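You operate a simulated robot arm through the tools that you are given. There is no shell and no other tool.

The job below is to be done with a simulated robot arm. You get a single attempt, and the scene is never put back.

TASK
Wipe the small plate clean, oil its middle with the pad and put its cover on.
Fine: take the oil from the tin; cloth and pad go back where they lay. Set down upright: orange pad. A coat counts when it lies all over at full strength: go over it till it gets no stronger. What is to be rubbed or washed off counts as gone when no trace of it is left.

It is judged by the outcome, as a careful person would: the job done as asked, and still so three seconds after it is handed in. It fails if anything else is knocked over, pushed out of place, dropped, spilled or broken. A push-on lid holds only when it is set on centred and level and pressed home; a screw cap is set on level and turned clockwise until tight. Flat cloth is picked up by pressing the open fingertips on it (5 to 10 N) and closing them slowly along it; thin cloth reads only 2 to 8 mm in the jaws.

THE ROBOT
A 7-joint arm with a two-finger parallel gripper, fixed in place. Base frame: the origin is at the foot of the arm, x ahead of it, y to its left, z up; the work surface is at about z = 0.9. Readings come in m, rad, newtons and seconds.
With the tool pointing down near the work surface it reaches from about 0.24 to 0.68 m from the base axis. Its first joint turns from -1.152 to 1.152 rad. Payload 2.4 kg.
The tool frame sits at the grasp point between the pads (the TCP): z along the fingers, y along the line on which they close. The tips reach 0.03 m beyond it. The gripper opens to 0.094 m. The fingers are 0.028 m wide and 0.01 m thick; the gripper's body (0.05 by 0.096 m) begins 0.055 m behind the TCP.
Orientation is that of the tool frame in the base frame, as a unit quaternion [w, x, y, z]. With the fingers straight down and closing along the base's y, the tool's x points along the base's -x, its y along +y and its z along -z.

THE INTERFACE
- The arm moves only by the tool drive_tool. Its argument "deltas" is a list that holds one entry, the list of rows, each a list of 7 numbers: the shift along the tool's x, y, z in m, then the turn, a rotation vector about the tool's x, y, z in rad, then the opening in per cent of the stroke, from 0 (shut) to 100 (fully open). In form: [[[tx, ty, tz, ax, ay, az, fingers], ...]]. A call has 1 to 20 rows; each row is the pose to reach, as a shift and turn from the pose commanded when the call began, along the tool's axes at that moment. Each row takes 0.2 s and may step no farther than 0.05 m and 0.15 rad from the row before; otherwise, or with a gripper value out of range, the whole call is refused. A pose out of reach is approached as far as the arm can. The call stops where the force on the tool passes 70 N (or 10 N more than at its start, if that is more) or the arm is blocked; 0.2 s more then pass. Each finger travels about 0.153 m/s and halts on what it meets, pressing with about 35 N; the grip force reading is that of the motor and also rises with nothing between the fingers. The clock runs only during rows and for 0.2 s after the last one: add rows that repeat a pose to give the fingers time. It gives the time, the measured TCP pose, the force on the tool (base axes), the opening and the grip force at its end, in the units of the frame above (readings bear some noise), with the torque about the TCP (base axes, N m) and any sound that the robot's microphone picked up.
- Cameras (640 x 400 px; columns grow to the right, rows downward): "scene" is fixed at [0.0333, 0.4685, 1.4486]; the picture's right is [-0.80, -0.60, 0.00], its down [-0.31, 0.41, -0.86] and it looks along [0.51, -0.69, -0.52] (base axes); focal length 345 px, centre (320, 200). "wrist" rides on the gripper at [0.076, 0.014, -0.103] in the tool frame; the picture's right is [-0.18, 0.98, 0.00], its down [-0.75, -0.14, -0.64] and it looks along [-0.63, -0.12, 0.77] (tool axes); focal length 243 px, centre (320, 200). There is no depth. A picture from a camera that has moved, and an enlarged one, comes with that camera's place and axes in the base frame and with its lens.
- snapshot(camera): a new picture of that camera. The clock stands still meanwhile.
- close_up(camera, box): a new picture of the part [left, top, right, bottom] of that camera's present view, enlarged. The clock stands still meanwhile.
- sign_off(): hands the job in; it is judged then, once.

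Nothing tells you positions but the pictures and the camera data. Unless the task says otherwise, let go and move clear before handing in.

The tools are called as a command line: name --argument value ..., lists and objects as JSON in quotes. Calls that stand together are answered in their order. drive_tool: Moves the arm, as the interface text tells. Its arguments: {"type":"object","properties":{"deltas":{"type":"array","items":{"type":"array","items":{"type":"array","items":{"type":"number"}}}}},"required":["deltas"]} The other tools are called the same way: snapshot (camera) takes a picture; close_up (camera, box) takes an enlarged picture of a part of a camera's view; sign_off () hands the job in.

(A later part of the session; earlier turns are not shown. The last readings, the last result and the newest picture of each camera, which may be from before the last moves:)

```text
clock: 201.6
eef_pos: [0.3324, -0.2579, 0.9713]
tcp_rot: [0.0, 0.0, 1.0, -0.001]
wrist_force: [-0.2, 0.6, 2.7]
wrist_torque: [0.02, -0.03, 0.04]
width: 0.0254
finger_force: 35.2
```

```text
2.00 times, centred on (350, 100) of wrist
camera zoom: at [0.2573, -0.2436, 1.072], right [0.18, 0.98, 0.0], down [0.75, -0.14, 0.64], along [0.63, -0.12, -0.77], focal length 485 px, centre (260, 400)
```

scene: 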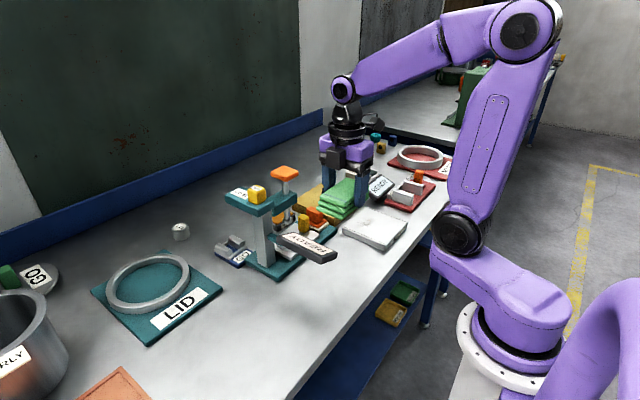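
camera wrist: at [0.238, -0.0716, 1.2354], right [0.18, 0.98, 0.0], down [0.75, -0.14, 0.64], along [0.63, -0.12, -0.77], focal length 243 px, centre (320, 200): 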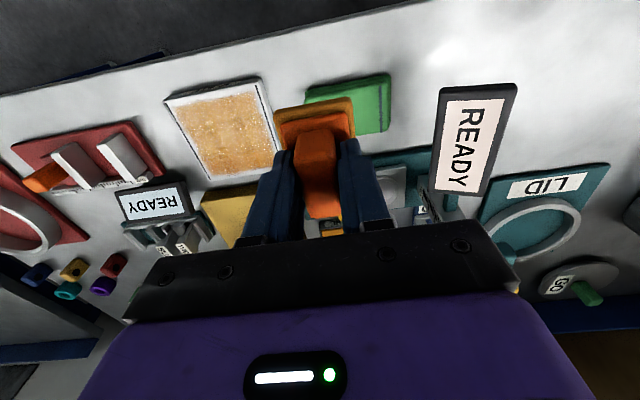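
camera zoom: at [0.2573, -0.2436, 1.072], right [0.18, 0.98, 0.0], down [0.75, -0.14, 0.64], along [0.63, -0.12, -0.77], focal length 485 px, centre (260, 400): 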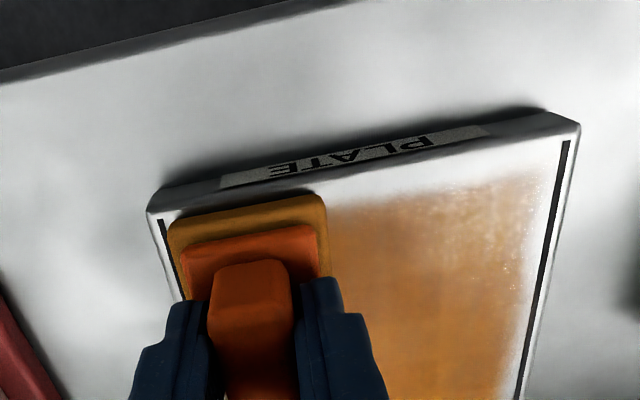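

drive_tool --deltas '[[[0, 0, -0.01, 0, 0, 0, 10], [0, 0.005, -0.05, 0, 0, 0, 10], [0.002, 0.035, -0.085, 0, 0, 0, 10], [0.006, 0.07, -0.115, 0, 0, 0, 10], [0.01, 0.105, -0.145, 0, 0, 0, 10], [0.016, 0.14, -0.165, 0, 0, 0, 10], [0.02, 0.171, -0.165, 0, 0, 0, 10], [0.02, 0.171, -0.165, 0, 0, 0, 10]]]'

close_up --camera "wrist" --box '[150, 65, 290, 195]'

close_up --camera "scene" --box '[350, 205, 400, 245]'

close_up --camera "scene" --box '[335, 190, 415, 255]'

```text
clock: 203.4
eef_pos: [0.3132, -0.0881, 1.135]
tcp_rot: [0.0, -0.001, 1.0, -0.002]
wrist_force: [1.3, -0.1, -1.1]
wrist_torque: [-0.03, 0.0, 0.0]
width: 0.0257
finger_force: 35.3
```

```text
3.08 times, centred on (220, 130) of wrist
camera zoom: at [0.2379, -0.0729, 1.2371], right [0.18, 0.98, 0.0], down [0.75, -0.14, 0.64], along [0.63, -0.12, -0.77], focal length 746 px, centre (628, 415)
```

zoom: 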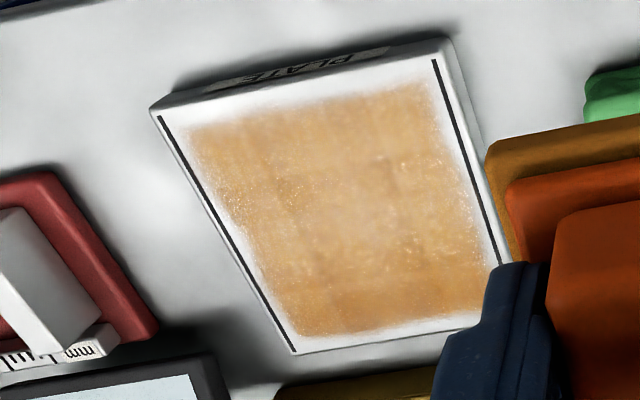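

```text
10.00 times, centred on (375, 225) of scene
camera zoom: at [0.0333, 0.4685, 1.4486], right [-0.8, -0.6, 0.0], down [-0.31, 0.41, -0.86], along [0.51, -0.69, -0.52], focal length 3447 px, centre (-230, -50)
```

zoom: 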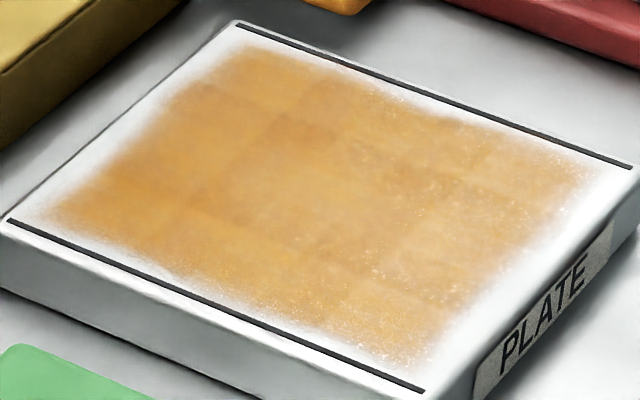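

```text
6.15 times, centred on (375, 222) of scene
camera zoom: at [0.0333, 0.4685, 1.4486], right [-0.8, -0.6, 0.0], down [-0.31, 0.41, -0.86], along [0.51, -0.69, -0.52], focal length 2121 px, centre (-18, 62)
```

zoom: 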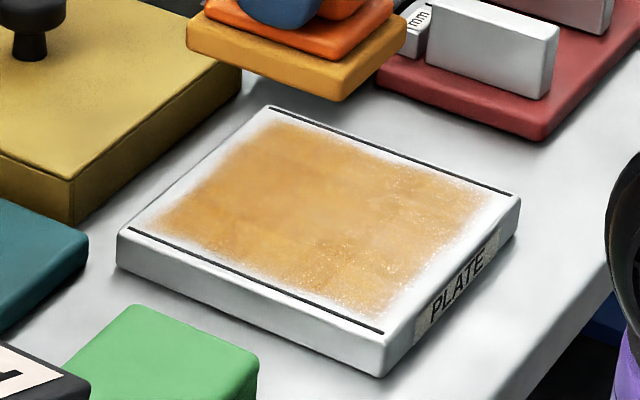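

The before and after pictures are identical, so the coat has reached full strength. Now return the pad to its resting place on the teal base; I'll hover first and compare with the picture taken right after lifting it.

drive_tool --deltas '[[[-0.03, -0.012, 0, 0, 0, 0, 10], [-0.07, -0.024, 0, 0, 0, 0, 10], [-0.11, -0.034, 0, 0, 0, 0, 10], [-0.15, -0.039, 0.01, 0, 0, 0, 10], [-0.178, -0.0395, 0.04, 0, 0, 0, 10], [-0.181, -0.0395, 0.08, 0, 0, 0, 10], [-0.181, -0.0395, 0.108, 0, 0, 0, 10], [-0.181, -0.0395, 0.108, 0, 0, 0, 10]]]'

snapshot --camera "wrist"

close_up --camera "scene" --box '[270, 160, 370, 240]'

```text
clock: 205.2
eef_pos: [0.4925, -0.1288, 1.0231]
tcp_rot: [0.001, 0.0, 1.0, -0.002]
wrist_force: [-0.1, 0.2, -1.5]
wrist_torque: [0.0, 0.01, 0.0]
width: 0.0254
finger_force: 34.7
```

```text
taken
camera wrist: at [0.4172, -0.1136, 1.1253], right [0.18, 0.98, 0.0], down [0.75, -0.14, 0.64], along [0.63, -0.12, -0.77], focal length 243 px, centre (320, 200)
```

wrist: 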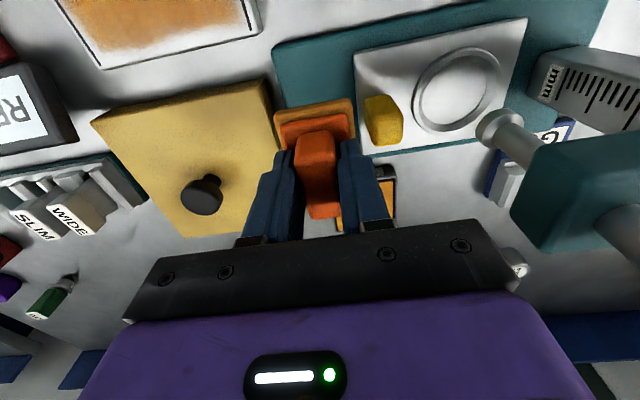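

```text
5.00 times, centred on (320, 200) of scene
camera zoom: at [0.0333, 0.4685, 1.4486], right [-0.8, -0.6, 0.0], down [-0.31, 0.41, -0.86], along [0.51, -0.69, -0.52], focal length 1723 px, centre (320, 200)
```

zoom: 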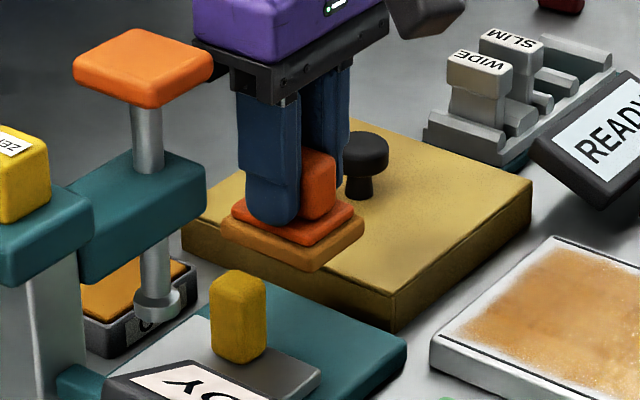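

close_up --camera "wrist" --box '[250, 30, 380, 150]'

close_up --camera "wrist" --box '[250, 70, 420, 230]'

```text
3.33 times, centred on (315, 90) of wrist
camera zoom: at [0.4172, -0.1136, 1.1253], right [0.18, 0.98, 0.0], down [0.75, -0.14, 0.64], along [0.63, -0.12, -0.77], focal length 809 px, centre (337, 567)
```

zoom: 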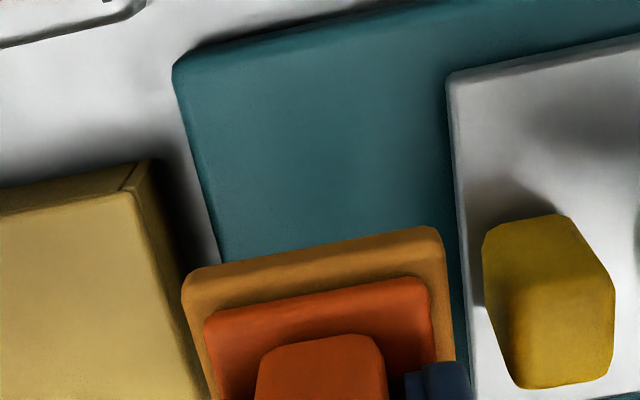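

```text
2.50 times, centred on (335, 150) of wrist
camera zoom: at [0.4172, -0.1136, 1.1253], right [0.18, 0.98, 0.0], down [0.75, -0.14, 0.64], along [0.63, -0.12, -0.77], focal length 606 px, centre (282, 325)
```

zoom: 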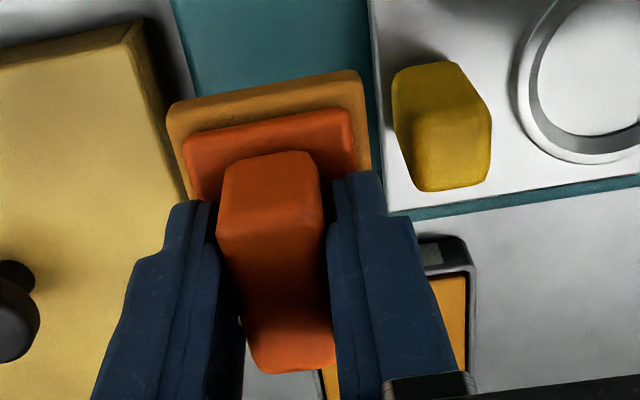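

The pad has crept about 2 mm in the grip, which I account for. Small correction in y, then lower slowly onto the base.

drive_tool --deltas '[[[0, 0.002, 0.02, 0, 0, 0, 10], [0, 0.002, 0.038, 0, 0, 0, 10], [0, 0.002, 0.048, 0, 0, 0, 10], [0, 0.002, 0.051, 0, 0, 0, 10], [0, 0.002, 0.051, 0, 0, 0, 10]]]'

close_up --camera "wrist" --box '[250, 50, 420, 230]'

close_up --camera "scene" --box '[295, 185, 355, 235]'

```text
clock: 206.4
eef_pos: [0.4948, -0.1252, 0.9757]
tcp_rot: [0.001, -0.001, 1.0, -0.001]
wrist_force: [-0.5, -0.7, -0.9]
wrist_torque: [0.02, 0.04, -0.01]
width: 0.0257
finger_force: 35.7
```

```text
2.22 times, centred on (335, 140) of wrist
camera zoom: at [0.4189, -0.1107, 1.0783], right [0.18, 0.98, 0.0], down [0.75, -0.14, 0.64], along [0.63, -0.12, -0.77], focal length 539 px, centre (287, 333)
```

zoom: 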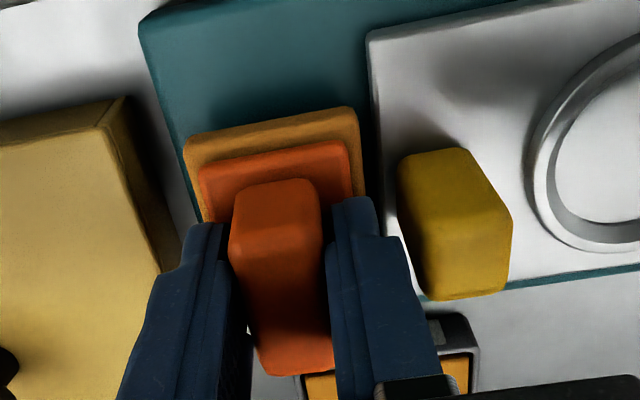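

```text
8.00 times, centred on (325, 210) of scene
camera zoom: at [0.0333, 0.4685, 1.4486], right [-0.8, -0.6, 0.0], down [-0.31, 0.41, -0.86], along [0.51, -0.69, -0.52], focal length 2758 px, centre (280, 120)
```

zoom: 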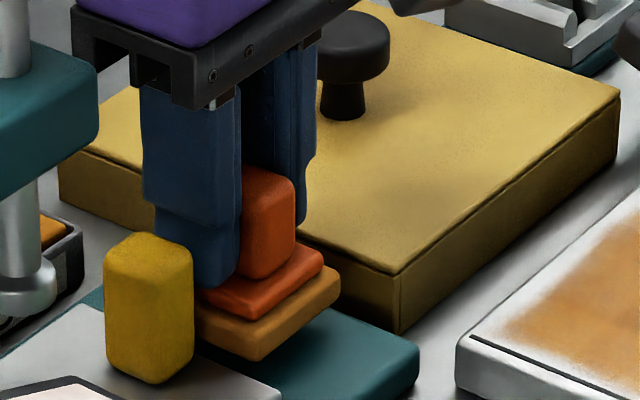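

Comparing with the original pictures, the pad is about 2 mm too far in +x and 2.7 mm in +y. I'll correct that and lower in small steps.

drive_tool --deltas '[[[0.002, -0.0026, 0, 0, 0, 0, 10], [0.002, -0.0026, 0.003, 0, 0, 0, 10], [0.002, -0.0026, 0.006, 0, 0, 0, 10], [0.002, -0.0026, 0.008, 0, 0, 0, 10], [0.002, -0.0026, 0.008, 0, 0, 0, 10]]]'

close_up --camera "scene" --box '[295, 185, 355, 235]'

close_up --camera "wrist" --box '[250, 50, 420, 230]'

```text
clock: 207.6
eef_pos: [0.4944, -0.1267, 0.9676]
tcp_rot: [0.001, -0.001, 1.0, -0.002]
wrist_force: [0.4, 0.0, -1.6]
wrist_torque: [0.01, 0.01, -0.01]
width: 0.0258
finger_force: 34.6
```

```text
8.00 times, centred on (325, 210) of scene
camera zoom: at [0.0333, 0.4685, 1.4486], right [-0.8, -0.6, 0.0], down [-0.31, 0.41, -0.86], along [0.51, -0.69, -0.52], focal length 2758 px, centre (280, 120)
```

zoom: 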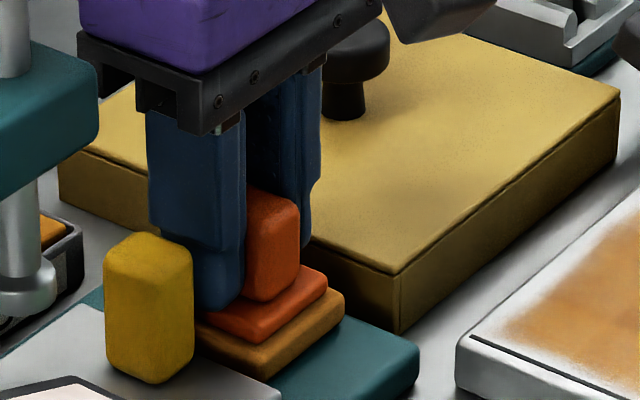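

```text
2.22 times, centred on (335, 140) of wrist
camera zoom: at [0.4179, -0.1121, 1.0691], right [0.18, 0.98, 0.0], down [0.75, -0.14, 0.64], along [0.63, -0.12, -0.77], focal length 539 px, centre (287, 333)
```

zoom: 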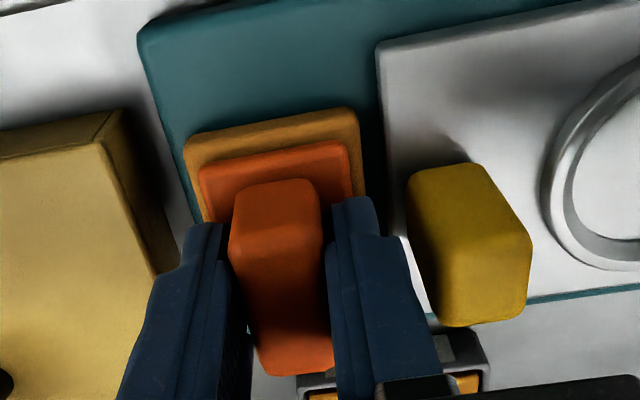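

drive_tool --deltas '[[[0.0015, -0.001, 0, 0, 0, 0, 10], [0.0015, -0.001, 0.001, 0, 0, 0, 10], [0.0015, -0.001, 0.0018, 0, 0, 0, 10], [0.0015, -0.001, 0.0018, 0, 0, 0, 10]]]'

close_up --camera "scene" --box '[295, 185, 355, 235]'

```text
clock: 208.6
eef_pos: [0.4905, -0.1266, 0.966]
tcp_rot: [0.001, -0.001, 1.0, -0.001]
wrist_force: [-0.5, 0.2, 2.7]
wrist_torque: [0.08, 0.1, 0.01]
width: 0.0256
finger_force: 35.6
```

```text
8.00 times, centred on (325, 210) of scene
camera zoom: at [0.0332, 0.4685, 1.4486], right [-0.8, -0.6, 0.0], down [-0.31, 0.41, -0.86], along [0.51, -0.69, -0.52], focal length 2758 px, centre (280, 120)
```

zoom: 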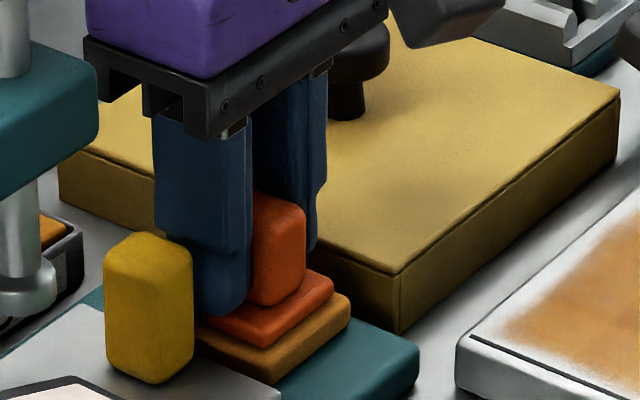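

The pad now matches its original position and is touching the base. I'll open only to 0.032 m and rise straight up.

drive_tool --deltas '[[[0, 0, 0, 0, 0, 0, 30], [0, 0, 0, 0, 0, 0, 34], [0, 0, 0, 0, 0, 0, 34], [0, 0, -0.005, 0, 0, 0, 34], [0, 0, -0.015, 0, 0, 0, 34], [0, 0, -0.035, 0, 0, 0, 34], [0, 0, -0.07, 0, 0, 0, 34], [0, 0, -0.11, 0, 0, 0, 34], [0, 0, -0.13, 0, 0, 0, 34]]]'

close_up --camera "scene" --box '[295, 185, 355, 235]'

snapshot --camera "wrist"

```text
clock: 210.6
eef_pos: [0.4917, -0.1277, 1.0948]
tcp_rot: [0.001, -0.001, 1.0, -0.001]
wrist_force: [-1.0, -0.1, -0.6]
wrist_torque: [0.01, 0.04, 0.0]
width: 0.0321
finger_force: 0.1
```

```text
8.00 times, centred on (325, 210) of scene
camera zoom: at [0.0333, 0.4685, 1.4486], right [-0.8, -0.6, 0.0], down [-0.31, 0.41, -0.86], along [0.51, -0.69, -0.52], focal length 2758 px, centre (280, 120)
```

zoom: 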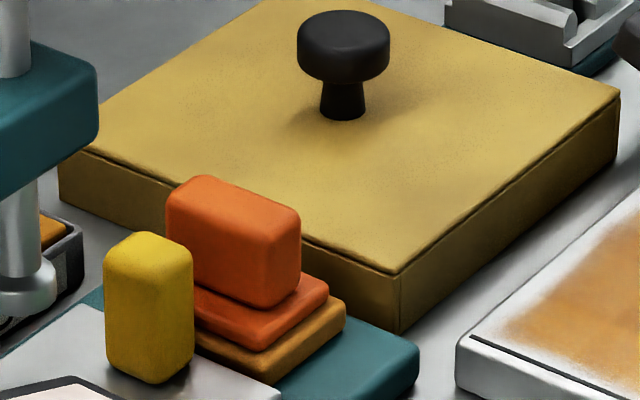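

```text
taken
camera wrist: at [0.4157, -0.1123, 1.1972], right [0.18, 0.98, 0.0], down [0.75, -0.14, 0.64], along [0.63, -0.12, -0.77], focal length 243 px, centre (320, 200)
```

wrist: 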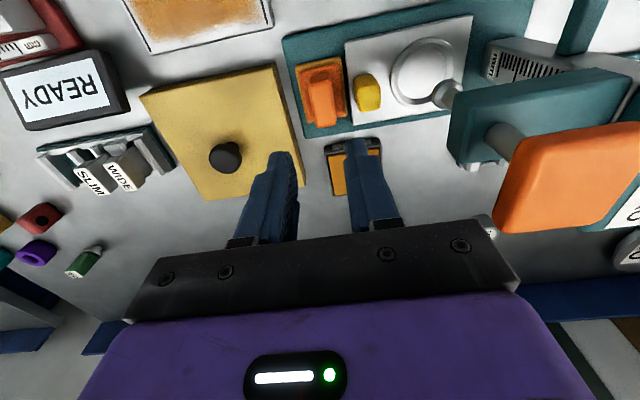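

The pad stands upright where it was. Now the cover: its knob is at about (0.532, -0.2405). I'll move above it and refine.

drive_tool --deltas '[[[-0.01, -0.03, 0, 0, 0, 0, 45], [-0.02, -0.06, 0, 0, 0, 0, 60], [-0.03, -0.09, 0, 0, 0, 0, 70], [-0.04, -0.113, 0, 0, 0, 0, 70], [-0.04, -0.113, 0, 0, 0, 0, 70]]]'

snapshot --camera "wrist"

snapshot --camera "scene"

```text
clock: 211.8
eef_pos: [0.5316, -0.2408, 1.0948]
tcp_rot: [0.001, -0.001, 1.0, -0.002]
wrist_force: [-0.7, -0.5, -0.1]
wrist_torque: [0.02, 0.02, -0.03]
width: 0.0657
finger_force: 0.1
```

```text
taken
camera wrist: at [0.4558, -0.2262, 1.1963], right [0.18, 0.98, 0.0], down [0.75, -0.14, 0.64], along [0.63, -0.12, -0.77], focal length 243 px, centre (320, 200)
```

wrist: 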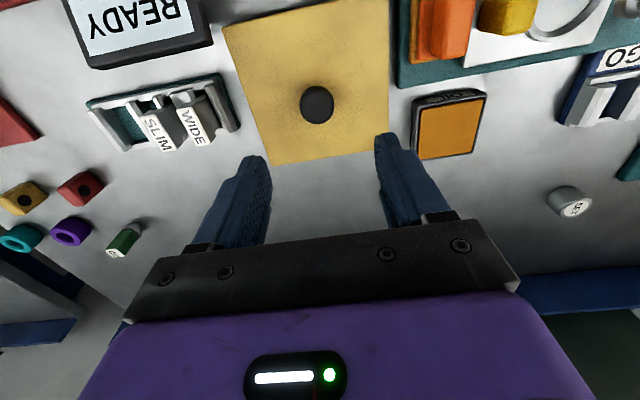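

```text
taken
```

scene: 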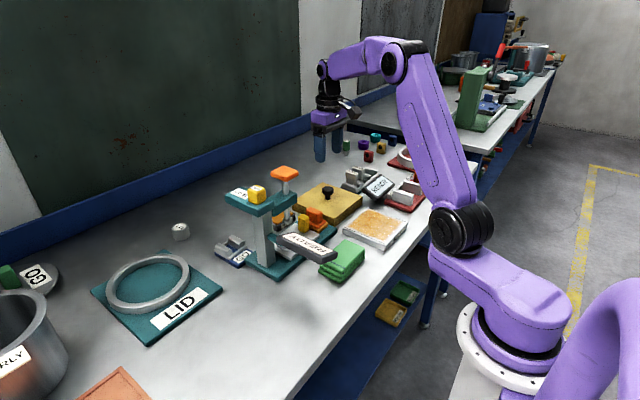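

close_up --camera "wrist" --box '[215, 0, 425, 180]'

close_up --camera "wrist" --box '[40, 0, 260, 170]'

```text
2.22 times, centred on (320, 90) of wrist
camera zoom: at [0.4558, -0.2262, 1.1963], right [0.18, 0.98, 0.0], down [0.75, -0.14, 0.64], along [0.63, -0.12, -0.77], focal length 539 px, centre (320, 444)
```

zoom: 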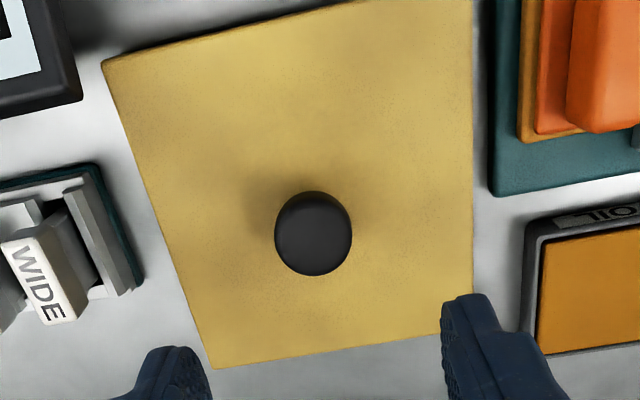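

```text
2.35 times, centred on (150, 85) of wrist
camera zoom: at [0.4558, -0.2262, 1.1963], right [0.18, 0.98, 0.0], down [0.75, -0.14, 0.64], along [0.63, -0.12, -0.77], focal length 571 px, centre (720, 471)
```

zoom: 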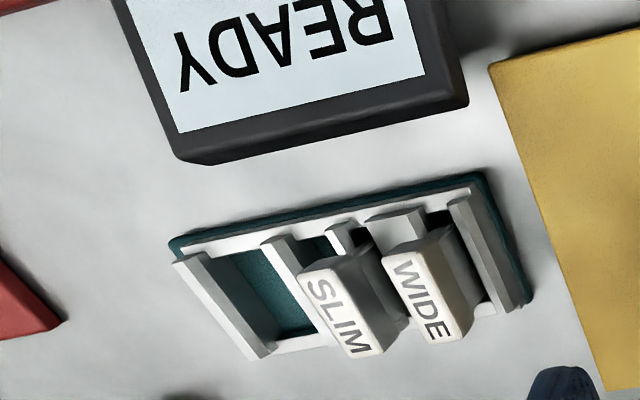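

The cover is square to the axes, 0.15 m wide, centred with its knob about 3.5 mm further in x and 3.3 mm less in y than the tool. Before grasping, I'll take the same kind of view over the plate, so that the move from cover to plate can be commanded precisely.

drive_tool --deltas '[[[0.04, 0.005, 0, 0, 0, 0, 70], [0.08, 0.01, 0, 0, 0, 0, 70], [0.12, 0.015, 0, 0, 0, 0, 70], [0.155, 0.0198, 0, 0, 0, 0, 70], [0.1686, 0.0198, 0, 0, 0, 0, 70], [0.1686, 0.0198, 0, 0, 0, 0, 70], [0.1686, 0.0198, 0, 0, 0, 0, 70]]]'

snapshot --camera "wrist"

close_up --camera "wrist" --box '[215, 0, 425, 180]'

```text
clock: 213.4
eef_pos: [0.3621, -0.2216, 1.0974]
tcp_rot: [0.001, -0.001, 1.0, -0.002]
wrist_force: [-0.2, 0.6, 0.5]
wrist_torque: [0.04, -0.04, -0.03]
width: 0.0661
finger_force: 0.0
```

```text
taken
camera wrist: at [0.2867, -0.2069, 1.1998], right [0.18, 0.98, 0.0], down [0.75, -0.14, 0.64], along [0.63, -0.12, -0.77], focal length 243 px, centre (320, 200)
```

wrist: 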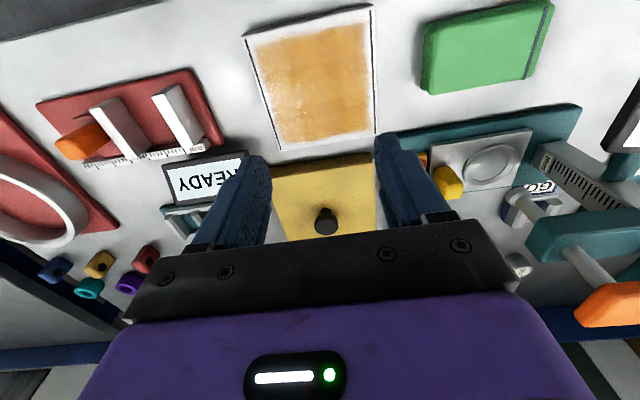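

```text
2.22 times, centred on (320, 90) of wrist
camera zoom: at [0.2867, -0.2069, 1.1998], right [0.18, 0.98, 0.0], down [0.75, -0.14, 0.64], along [0.63, -0.12, -0.77], focal length 539 px, centre (320, 444)
```

zoom: 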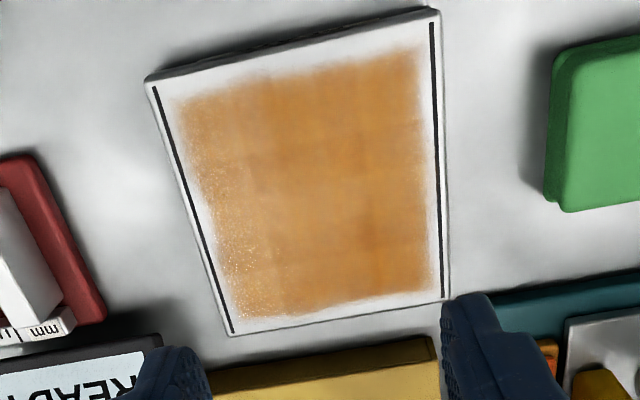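

close_up --camera "wrist" --box '[255, 15, 375, 145]'

close_up --camera "wrist" --box '[265, 70, 325, 140]'

close_up --camera "scene" --box '[360, 205, 405, 235]'

```text
3.08 times, centred on (315, 80) of wrist
camera zoom: at [0.2867, -0.2069, 1.1998], right [0.18, 0.98, 0.0], down [0.75, -0.14, 0.64], along [0.63, -0.12, -0.77], focal length 746 px, centre (335, 569)
```

zoom: 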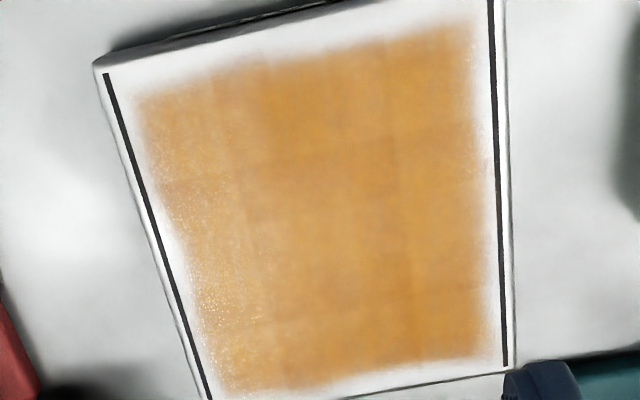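

```text
5.71 times, centred on (295, 105) of wrist
camera zoom: at [0.2867, -0.2069, 1.1998], right [0.18, 0.98, 0.0], down [0.75, -0.14, 0.64], along [0.63, -0.12, -0.77], focal length 1386 px, centre (463, 743)
```

zoom: 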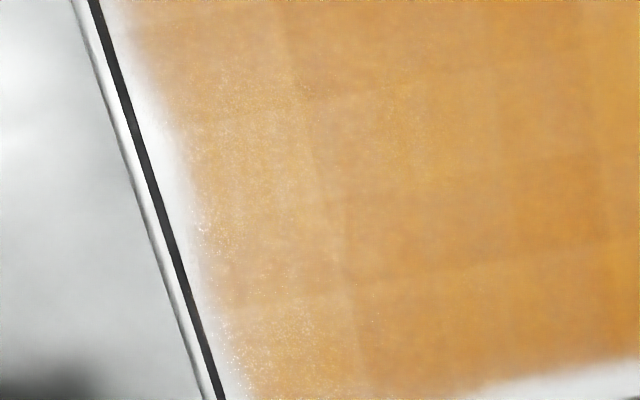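

```text
13.33 times, centred on (382, 220) of scene
camera zoom: at [0.0333, 0.4685, 1.4486], right [-0.8, -0.6, 0.0], down [-0.31, 0.41, -0.86], along [0.51, -0.69, -0.52], focal length 4596 px, centre (-513, -67)
```

zoom: 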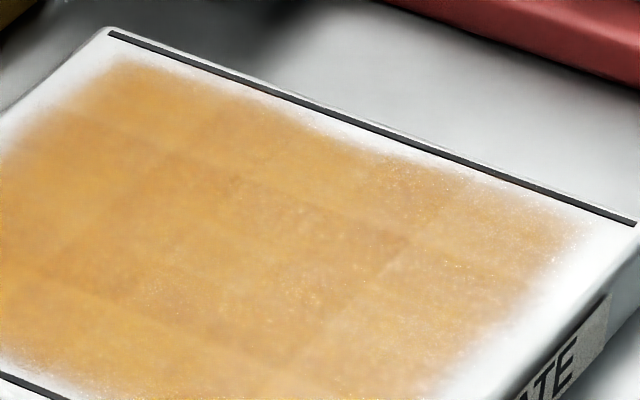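

The tile-like texture shows slight tone differences; the left (-y) strip looks paler from here, but that might be a reflection. I'll check from another viewpoint.

drive_tool --deltas '[[[0.01, -0.03, 0, 0, 0, 0, 70], [0.02, -0.06, 0, 0, 0, 0, 70], [0.03, -0.09, 0, 0, 0, 0, 70], [0.03, -0.1, 0, 0, 0, 0, 70], [0.03, -0.1, 0, 0, 0, 0, 70]]]'

snapshot --camera "wrist"

close_up --camera "wrist" --box '[300, 0, 500, 150]'

```text
clock: 214.6
eef_pos: [0.3345, -0.3219, 1.0955]
tcp_rot: [0.0, -0.001, 1.0, -0.002]
wrist_force: [0.1, 0.5, 0.0]
wrist_torque: [-0.01, 0.02, -0.02]
width: 0.0659
finger_force: 0.0
```

```text
taken
camera wrist: at [0.2586, -0.3069, 1.1977], right [0.18, 0.98, 0.0], down [0.75, -0.14, 0.64], along [0.63, -0.12, -0.77], focal length 243 px, centre (320, 200)
```

wrist: 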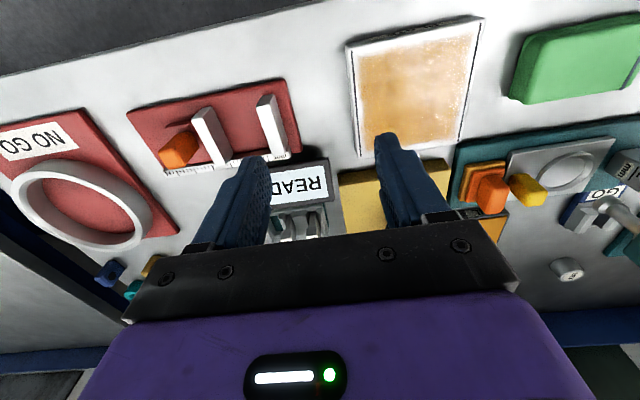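

```text
2.67 times, centred on (400, 75) of wrist
camera zoom: at [0.2586, -0.3069, 1.1977], right [0.18, 0.98, 0.0], down [0.75, -0.14, 0.64], along [0.63, -0.12, -0.77], focal length 647 px, centre (107, 533)
```

zoom: 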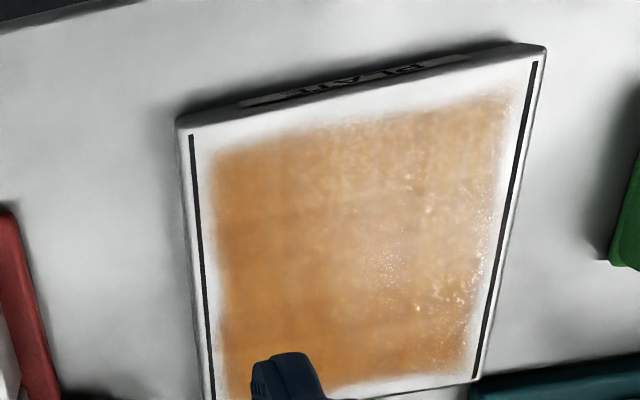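

From this side the -y strip is solid and the other side shines instead, so the tone differences are just reflections and the coat is even. Now back above the knob, with the correction; I'll take careful scene views of cover and plate from there.

drive_tool --deltas '[[[-0.035, 0.015, 0, 0, 0, 0, 70], [-0.075, 0.03, 0, 0, 0, 0, 70], [-0.115, 0.045, 0, 0, 0, 0, 70], [-0.155, 0.06, 0, 0, 0, 0, 70], [-0.19, 0.075, 0, 0, 0, 0, 70], [-0.2021, 0.0769, 0, 0, 0, 0, 70], [-0.2021, 0.0769, 0, 0, 0, 0, 70], [-0.2021, 0.0769, 0, 0, 0, 0, 70]]]'

close_up --camera "wrist" --box '[215, 0, 425, 180]'

close_up --camera "scene" --box '[290, 175, 370, 235]'

close_up --camera "scene" --box '[335, 195, 415, 255]'

```text
clock: 216.4
eef_pos: [0.5338, -0.2455, 1.0957]
tcp_rot: [0.001, 0.0, 1.0, -0.001]
wrist_force: [-0.8, -0.5, 0.5]
wrist_torque: [0.0, 0.01, -0.01]
width: 0.0658
finger_force: 0.0
```

```text
2.22 times, centred on (320, 90) of wrist
camera zoom: at [0.4589, -0.2297, 1.1979], right [0.18, 0.98, 0.0], down [0.75, -0.14, 0.64], along [0.63, -0.12, -0.77], focal length 539 px, centre (320, 444)
```

zoom: 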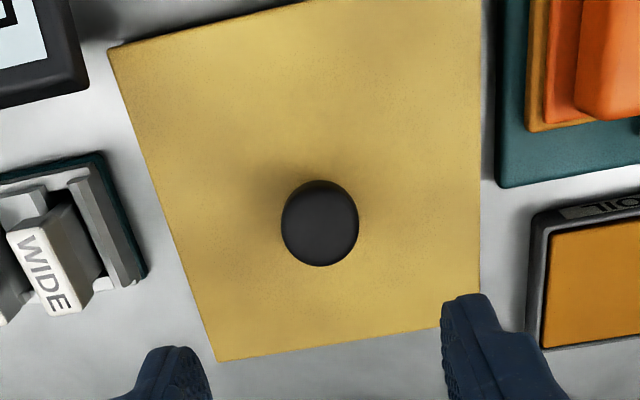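

```text
6.67 times, centred on (330, 205) of scene
camera zoom: at [0.0333, 0.4685, 1.4486], right [-0.8, -0.6, 0.0], down [-0.31, 0.41, -0.86], along [0.51, -0.69, -0.52], focal length 2298 px, centre (253, 167)
```

zoom: 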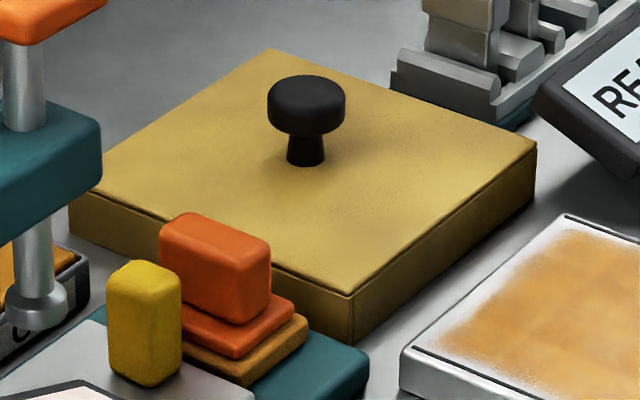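

```text
6.67 times, centred on (375, 225) of scene
camera zoom: at [0.0333, 0.4685, 1.4486], right [-0.8, -0.6, 0.0], down [-0.31, 0.41, -0.86], along [0.51, -0.69, -0.52], focal length 2298 px, centre (-47, 33)
```

zoom: 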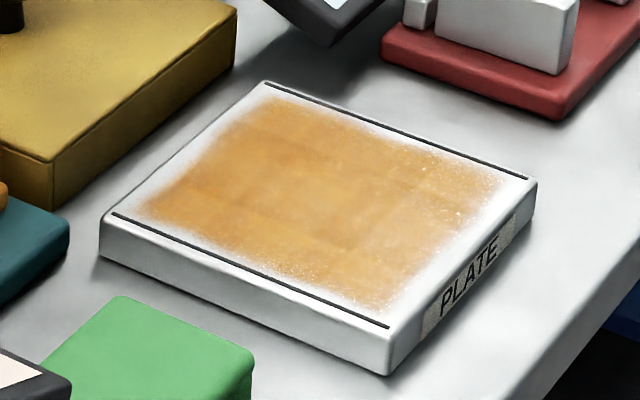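

The wrist and scene measurements agree to within about 2–3 mm on the cover-to-plate displacement, about (-0.171, +0.022). Now I'll descend on the knob with fingers open.

drive_tool --deltas '[[[-0.001, 0.0003, 0.04, 0, 0, 0, 70], [-0.001, 0.0003, 0.08, 0, 0, 0, 70], [-0.001, 0.0003, 0.105, 0, 0, 0, 70], [-0.001, 0.0003, 0.12, 0, 0, 0, 70], [-0.001, 0.0003, 0.127, 0, 0, 0, 70], [-0.001, 0.0003, 0.127, 0, 0, 0, 70]]]'

snapshot --camera "wrist"

close_up --camera "scene" --box '[290, 165, 370, 225]'

```text
clock: 217.8
eef_pos: [0.5353, -0.2429, 0.9698]
tcp_rot: [0.0, -0.002, 1.0, -0.002]
wrist_force: [0.9, 0.6, 0.7]
wrist_torque: [-0.02, 0.0, 0.0]
width: 0.0662
finger_force: 0.1
```

```text
taken
camera wrist: at [0.4596, -0.2283, 1.0717], right [0.18, 0.98, 0.0], down [0.75, -0.14, 0.64], along [0.63, -0.12, -0.77], focal length 243 px, centre (320, 200)
```

wrist: 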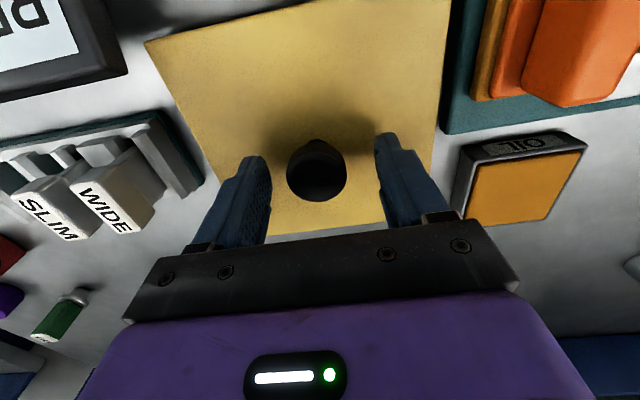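

```text
6.67 times, centred on (330, 195) of scene
camera zoom: at [0.0333, 0.4685, 1.4486], right [-0.8, -0.6, 0.0], down [-0.31, 0.41, -0.86], along [0.51, -0.69, -0.52], focal length 2298 px, centre (253, 233)
```

zoom: 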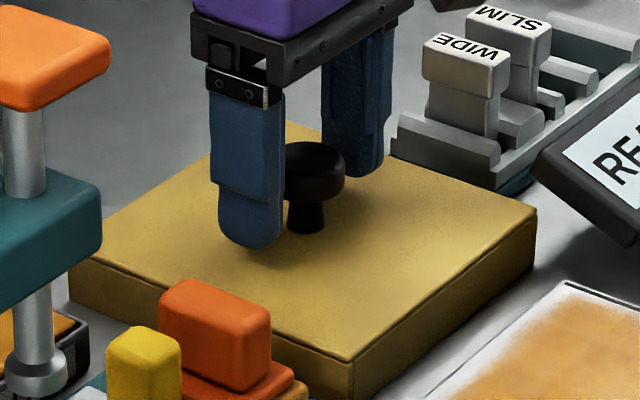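

The fingers straddle the knob. I'll go down 6 mm more and close.

drive_tool --deltas '[[[0, 0, 0.003, 0, 0, 0, 70], [0, 0, 0.006, 0, 0, 0, 70], [0, 0, 0.006, 0, 0, 0, 58], [0, 0, 0.006, 0, 0, 0, 48], [0, 0, 0.006, 0, 0, 0, 40], [0, 0, 0.006, 0, 0, 0, 34], [0, 0, 0.006, 0, 0, 0, 28], [0, 0, 0.006, 0, 0, 0, 20], [0, 0, 0.006, 0, 0, 0, 20]]]'

snapshot --camera "wrist"

close_up --camera "scene" --box '[290, 165, 370, 225]'

```text
clock: 219.8
eef_pos: [0.5362, -0.2437, 0.962]
tcp_rot: [0.001, 0.0, 1.0, -0.002]
wrist_force: [0.5, -0.1, 1.1]
wrist_torque: [-0.03, -0.02, -0.02]
width: 0.0324
finger_force: 34.7
```

```text
taken
camera wrist: at [0.4606, -0.2285, 1.0648], right [0.18, 0.98, 0.0], down [0.75, -0.14, 0.64], along [0.63, -0.12, -0.77], focal length 243 px, centre (320, 200)
```

wrist: 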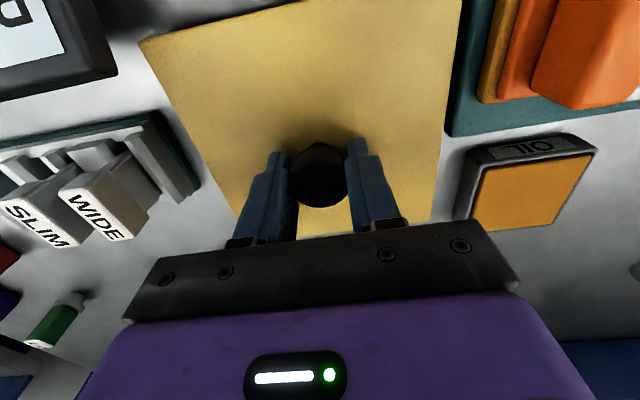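

```text
6.67 times, centred on (330, 195) of scene
camera zoom: at [0.0333, 0.4685, 1.4486], right [-0.8, -0.6, 0.0], down [-0.31, 0.41, -0.86], along [0.51, -0.69, -0.52], focal length 2298 px, centre (253, 233)
```

zoom: 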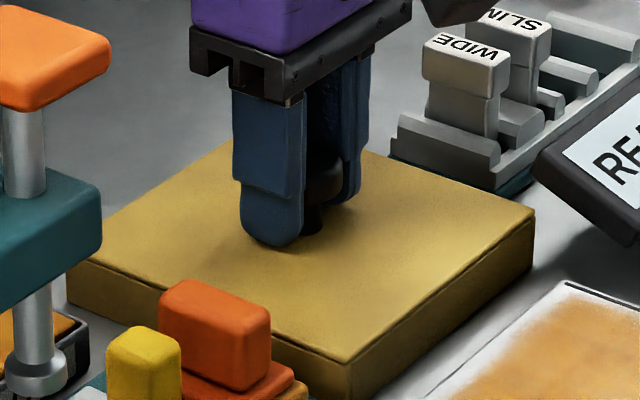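

The knob is gripped at 0.032 m. I'll lift the cover straight up slowly and see whether it hangs level.

drive_tool --deltas '[[[0, 0, -0.003, 0, 0, 0, 20], [0, 0, -0.01, 0, 0, 0, 20], [0, 0, -0.02, 0, 0, 0, 20], [0, 0, -0.04, 0, 0, 0, 20], [0, 0, -0.06, 0, 0, 0, 20], [0, 0, -0.08, 0, 0, 0, 20], [0, 0, -0.08, 0, 0, 0, 20]]]'

snapshot --camera "wrist"

snapshot --camera "scene"

close_up --camera "scene" --box '[280, 130, 400, 230]'

```text
clock: 221.4
eef_pos: [0.5355, -0.2429, 1.0444]
tcp_rot: [0.001, -0.001, 1.0, -0.002]
wrist_force: [0.3, -0.4, -0.9]
wrist_torque: [-0.01, 0.03, -0.01]
width: 0.0328
finger_force: 35.8
```

```text
taken
camera wrist: at [0.46, -0.2277, 1.1459], right [0.18, 0.98, 0.0], down [0.75, -0.14, 0.64], along [0.63, -0.12, -0.77], focal length 243 px, centre (320, 200)
```

wrist: 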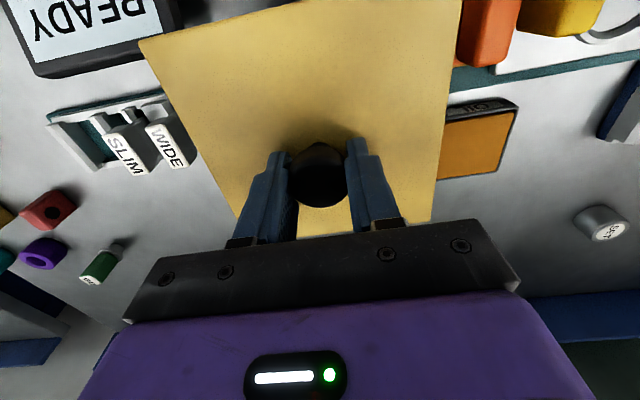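

```text
taken
```

scene: 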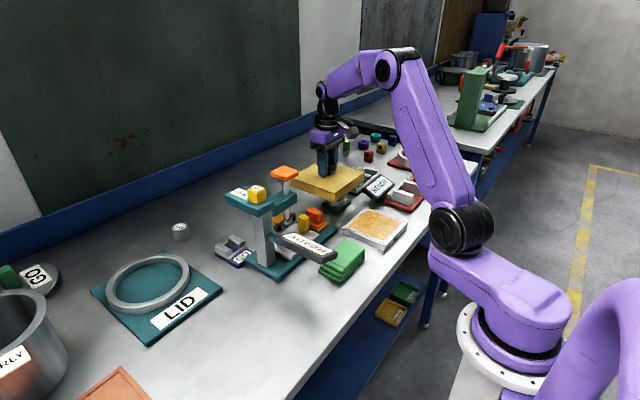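

```text
4.00 times, centred on (340, 180) of scene
camera zoom: at [0.0333, 0.4685, 1.4486], right [-0.8, -0.6, 0.0], down [-0.31, 0.41, -0.86], along [0.51, -0.69, -0.52], focal length 1379 px, centre (240, 280)
```

zoom: 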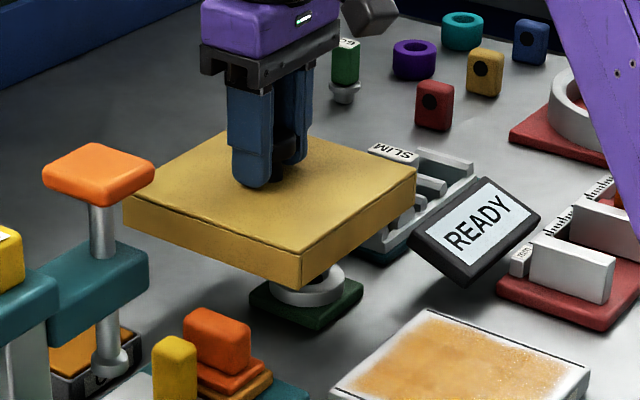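

The cover hangs level. A green base with a steel disc stood under it, undisturbed. I'll look at it closely before moving on.

close_up --camera "scene" --box '[295, 155, 375, 215]'

close_up --camera "scene" --box '[335, 165, 435, 255]'

```text
6.67 times, centred on (335, 185) of scene
camera zoom: at [0.0333, 0.4685, 1.4486], right [-0.8, -0.6, 0.0], down [-0.31, 0.41, -0.86], along [0.51, -0.69, -0.52], focal length 2298 px, centre (220, 300)
```

zoom: 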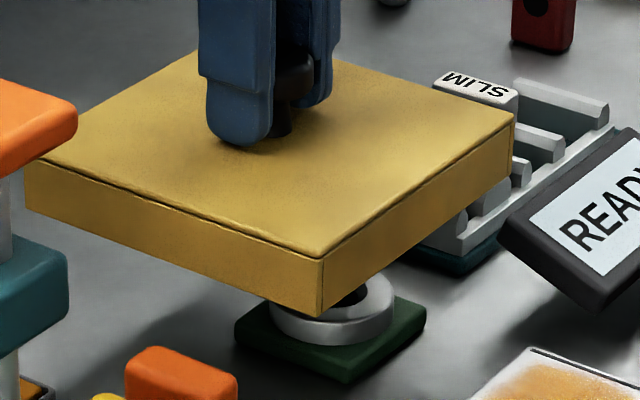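

```text
4.44 times, centred on (385, 210) of scene
camera zoom: at [0.0333, 0.4685, 1.4486], right [-0.8, -0.6, 0.0], down [-0.31, 0.41, -0.86], along [0.51, -0.69, -0.52], focal length 1532 px, centre (31, 156)
```

zoom: 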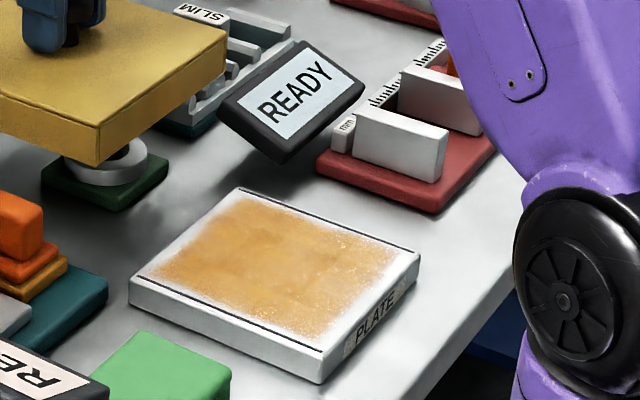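

The cover is hollow and lifted cleanly. Now I'll carry it at height to above the plate and hover to check alignment.

drive_tool --deltas '[[[0, 0, -0.015, 0, 0, 0, 20], [0.02, 0.003, -0.02, 0, 0, 0, 20], [0.055, 0.008, -0.02, 0, 0, 0, 20], [0.09, 0.013, -0.02, 0, 0, 0, 20], [0.125, 0.018, -0.02, 0, 0, 0, 20], [0.155, 0.0218, -0.02, 0, 0, 0, 20], [0.171, 0.0218, -0.01, 0, 0, 0, 20], [0.171, 0.0218, 0.015, 0, 0, 0, 20], [0.171, 0.0218, 0.035, 0, 0, 0, 20], [0.171, 0.0218, 0.035, 0, 0, 0, 20]]]'

snapshot --camera "wrist"

close_up --camera "scene" --box '[320, 165, 430, 255]'

```text
clock: 223.6
eef_pos: [0.3651, -0.2208, 1.0082]
tcp_rot: [0.001, -0.002, 1.0, -0.002]
wrist_force: [-0.3, 0.5, -2.7]
wrist_torque: [-0.01, 0.0, 0.01]
width: 0.0329
finger_force: 35.3
```

```text
taken
camera wrist: at [0.2895, -0.2059, 1.1087], right [0.18, 0.98, 0.0], down [0.75, -0.14, 0.64], along [0.63, -0.12, -0.77], focal length 243 px, centre (320, 200)
```

wrist: 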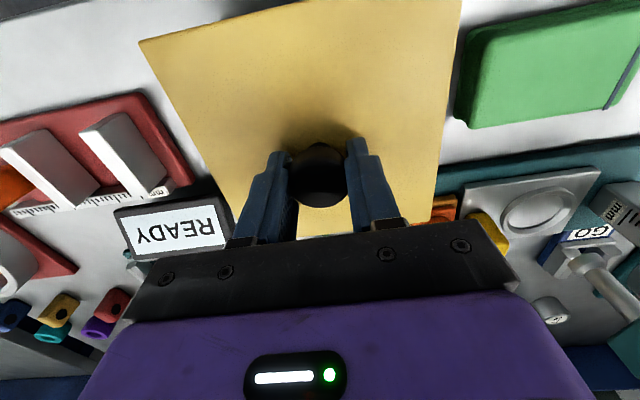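

```text
4.44 times, centred on (375, 210) of scene
camera zoom: at [0.0333, 0.4685, 1.4486], right [-0.8, -0.6, 0.0], down [-0.31, 0.41, -0.86], along [0.51, -0.69, -0.52], focal length 1532 px, centre (76, 156)
```

zoom: 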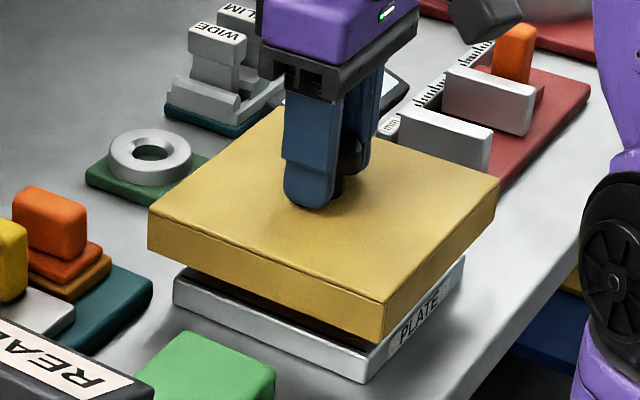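

The hovering cover is centred over the plate to within about 1–1.5 mm. I'll nudge y by -0.8 mm and lower in small steps, watching the force.

drive_tool --deltas '[[[0, -0.0008, 0.006, 0, 0, 0, 20], [0, -0.0008, 0.012, 0, 0, 0, 20], [0, -0.0008, 0.016, 0, 0, 0, 20], [0, -0.0008, 0.016, 0, 0, 0, 20]]]'

close_up --camera "scene" --box '[325, 185, 425, 260]'

snapshot --camera "wrist"

```text
clock: 224.6
eef_pos: [0.3669, -0.2222, 0.9923]
tcp_rot: [0.001, 0.001, 1.0, -0.002]
wrist_force: [-0.5, -0.2, -1.2]
wrist_torque: [-0.02, -0.06, -0.01]
width: 0.0326
finger_force: 35.1
```

```text
5.33 times, centred on (375, 222) of scene
camera zoom: at [0.0333, 0.4685, 1.4486], right [-0.8, -0.6, 0.0], down [-0.31, 0.41, -0.86], along [0.51, -0.69, -0.52], focal length 1838 px, centre (27, 80)
```

zoom: 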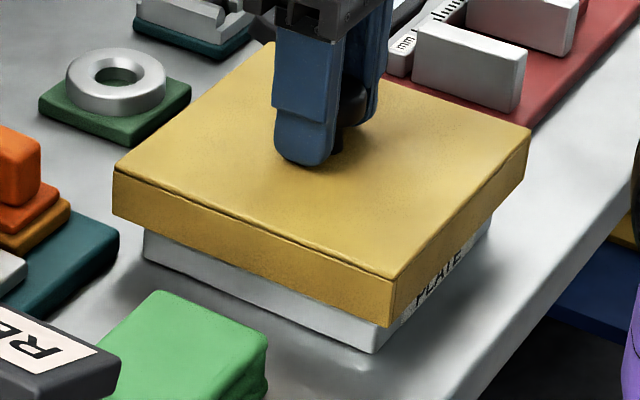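

```text
taken
camera wrist: at [0.2907, -0.2077, 1.0945], right [0.18, 0.98, 0.0], down [0.75, -0.14, 0.64], along [0.63, -0.12, -0.77], focal length 243 px, centre (320, 200)
```

wrist: 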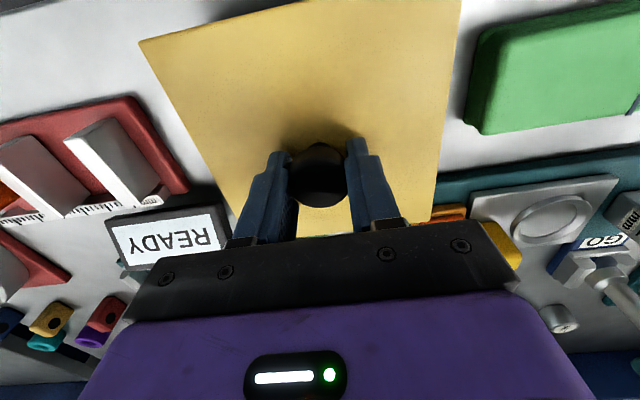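

drive_tool --deltas '[[[0, 0, 0.003, 0, 0, 0, 20], [0, 0, 0.006, 0, 0, 0, 20], [0, 0, 0.008, 0, 0, 0, 20], [0, 0, 0.008, 0, 0, 0, 20]]]'

close_up --camera "scene" --box '[325, 185, 425, 260]'

```text
clock: 225.6
eef_pos: [0.3643, -0.2233, 0.9847]
tcp_rot: [0.001, 0.0, 1.0, -0.002]
wrist_force: [0.3, -0.1, -1.9]
wrist_torque: [0.04, 0.03, -0.01]
width: 0.0331
finger_force: 35.2
```

```text
5.33 times, centred on (375, 222) of scene
camera zoom: at [0.0333, 0.4685, 1.4486], right [-0.8, -0.6, 0.0], down [-0.31, 0.41, -0.86], along [0.51, -0.69, -0.52], focal length 1838 px, centre (27, 80)
```

zoom: 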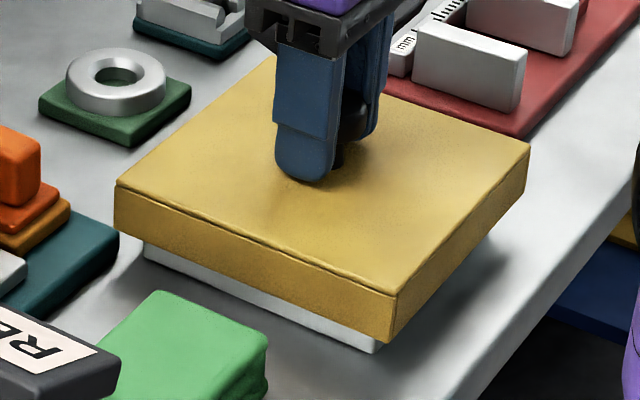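

drive_tool --deltas '[[[0, 0, 0.0015, 0, 0, 0, 20], [0, 0, 0.003, 0, 0, 0, 20], [0, 0, 0.004, 0, 0, 0, 20], [0, 0, 0.004, 0, 0, 0, 20]]]'

```text
clock: 226.6
eef_pos: [0.3644, -0.2219, 0.979]
tcp_rot: [0.001, 0.001, 1.0, -0.002]
wrist_force: [0.7, -0.5, -0.7]
wrist_torque: [0.05, 0.0, -0.01]
width: 0.0327
finger_force: 34.9
```

The rim is now below the plate's top with no resistance, so the cover fits over it. Continue down.

drive_tool --deltas '[[[0, 0, 0.002, 0, 0, 0, 20], [0, 0, 0.004, 0, 0, 0, 20], [0, 0, 0.006, 0, 0, 0, 20], [0, 0, 0.008, 0, 0, 0, 20], [0, 0, 0.008, 0, 0, 0, 20]]]'

close_up --camera "scene" --box '[325, 185, 425, 260]'

```text
clock: 227.8
eef_pos: [0.3648, -0.2216, 0.9714]
tcp_rot: [0.001, 0.001, 1.0, -0.002]
wrist_force: [0.3, -0.2, -1.9]
wrist_torque: [0.02, -0.03, 0.0]
width: 0.0328
finger_force: 34.8
```

```text
5.33 times, centred on (375, 222) of scene
camera zoom: at [0.0333, 0.4685, 1.4486], right [-0.8, -0.6, 0.0], down [-0.31, 0.41, -0.86], along [0.51, -0.69, -0.52], focal length 1838 px, centre (27, 80)
```

zoom: 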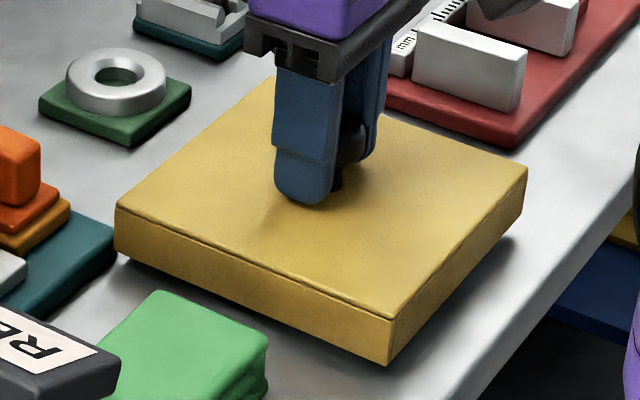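

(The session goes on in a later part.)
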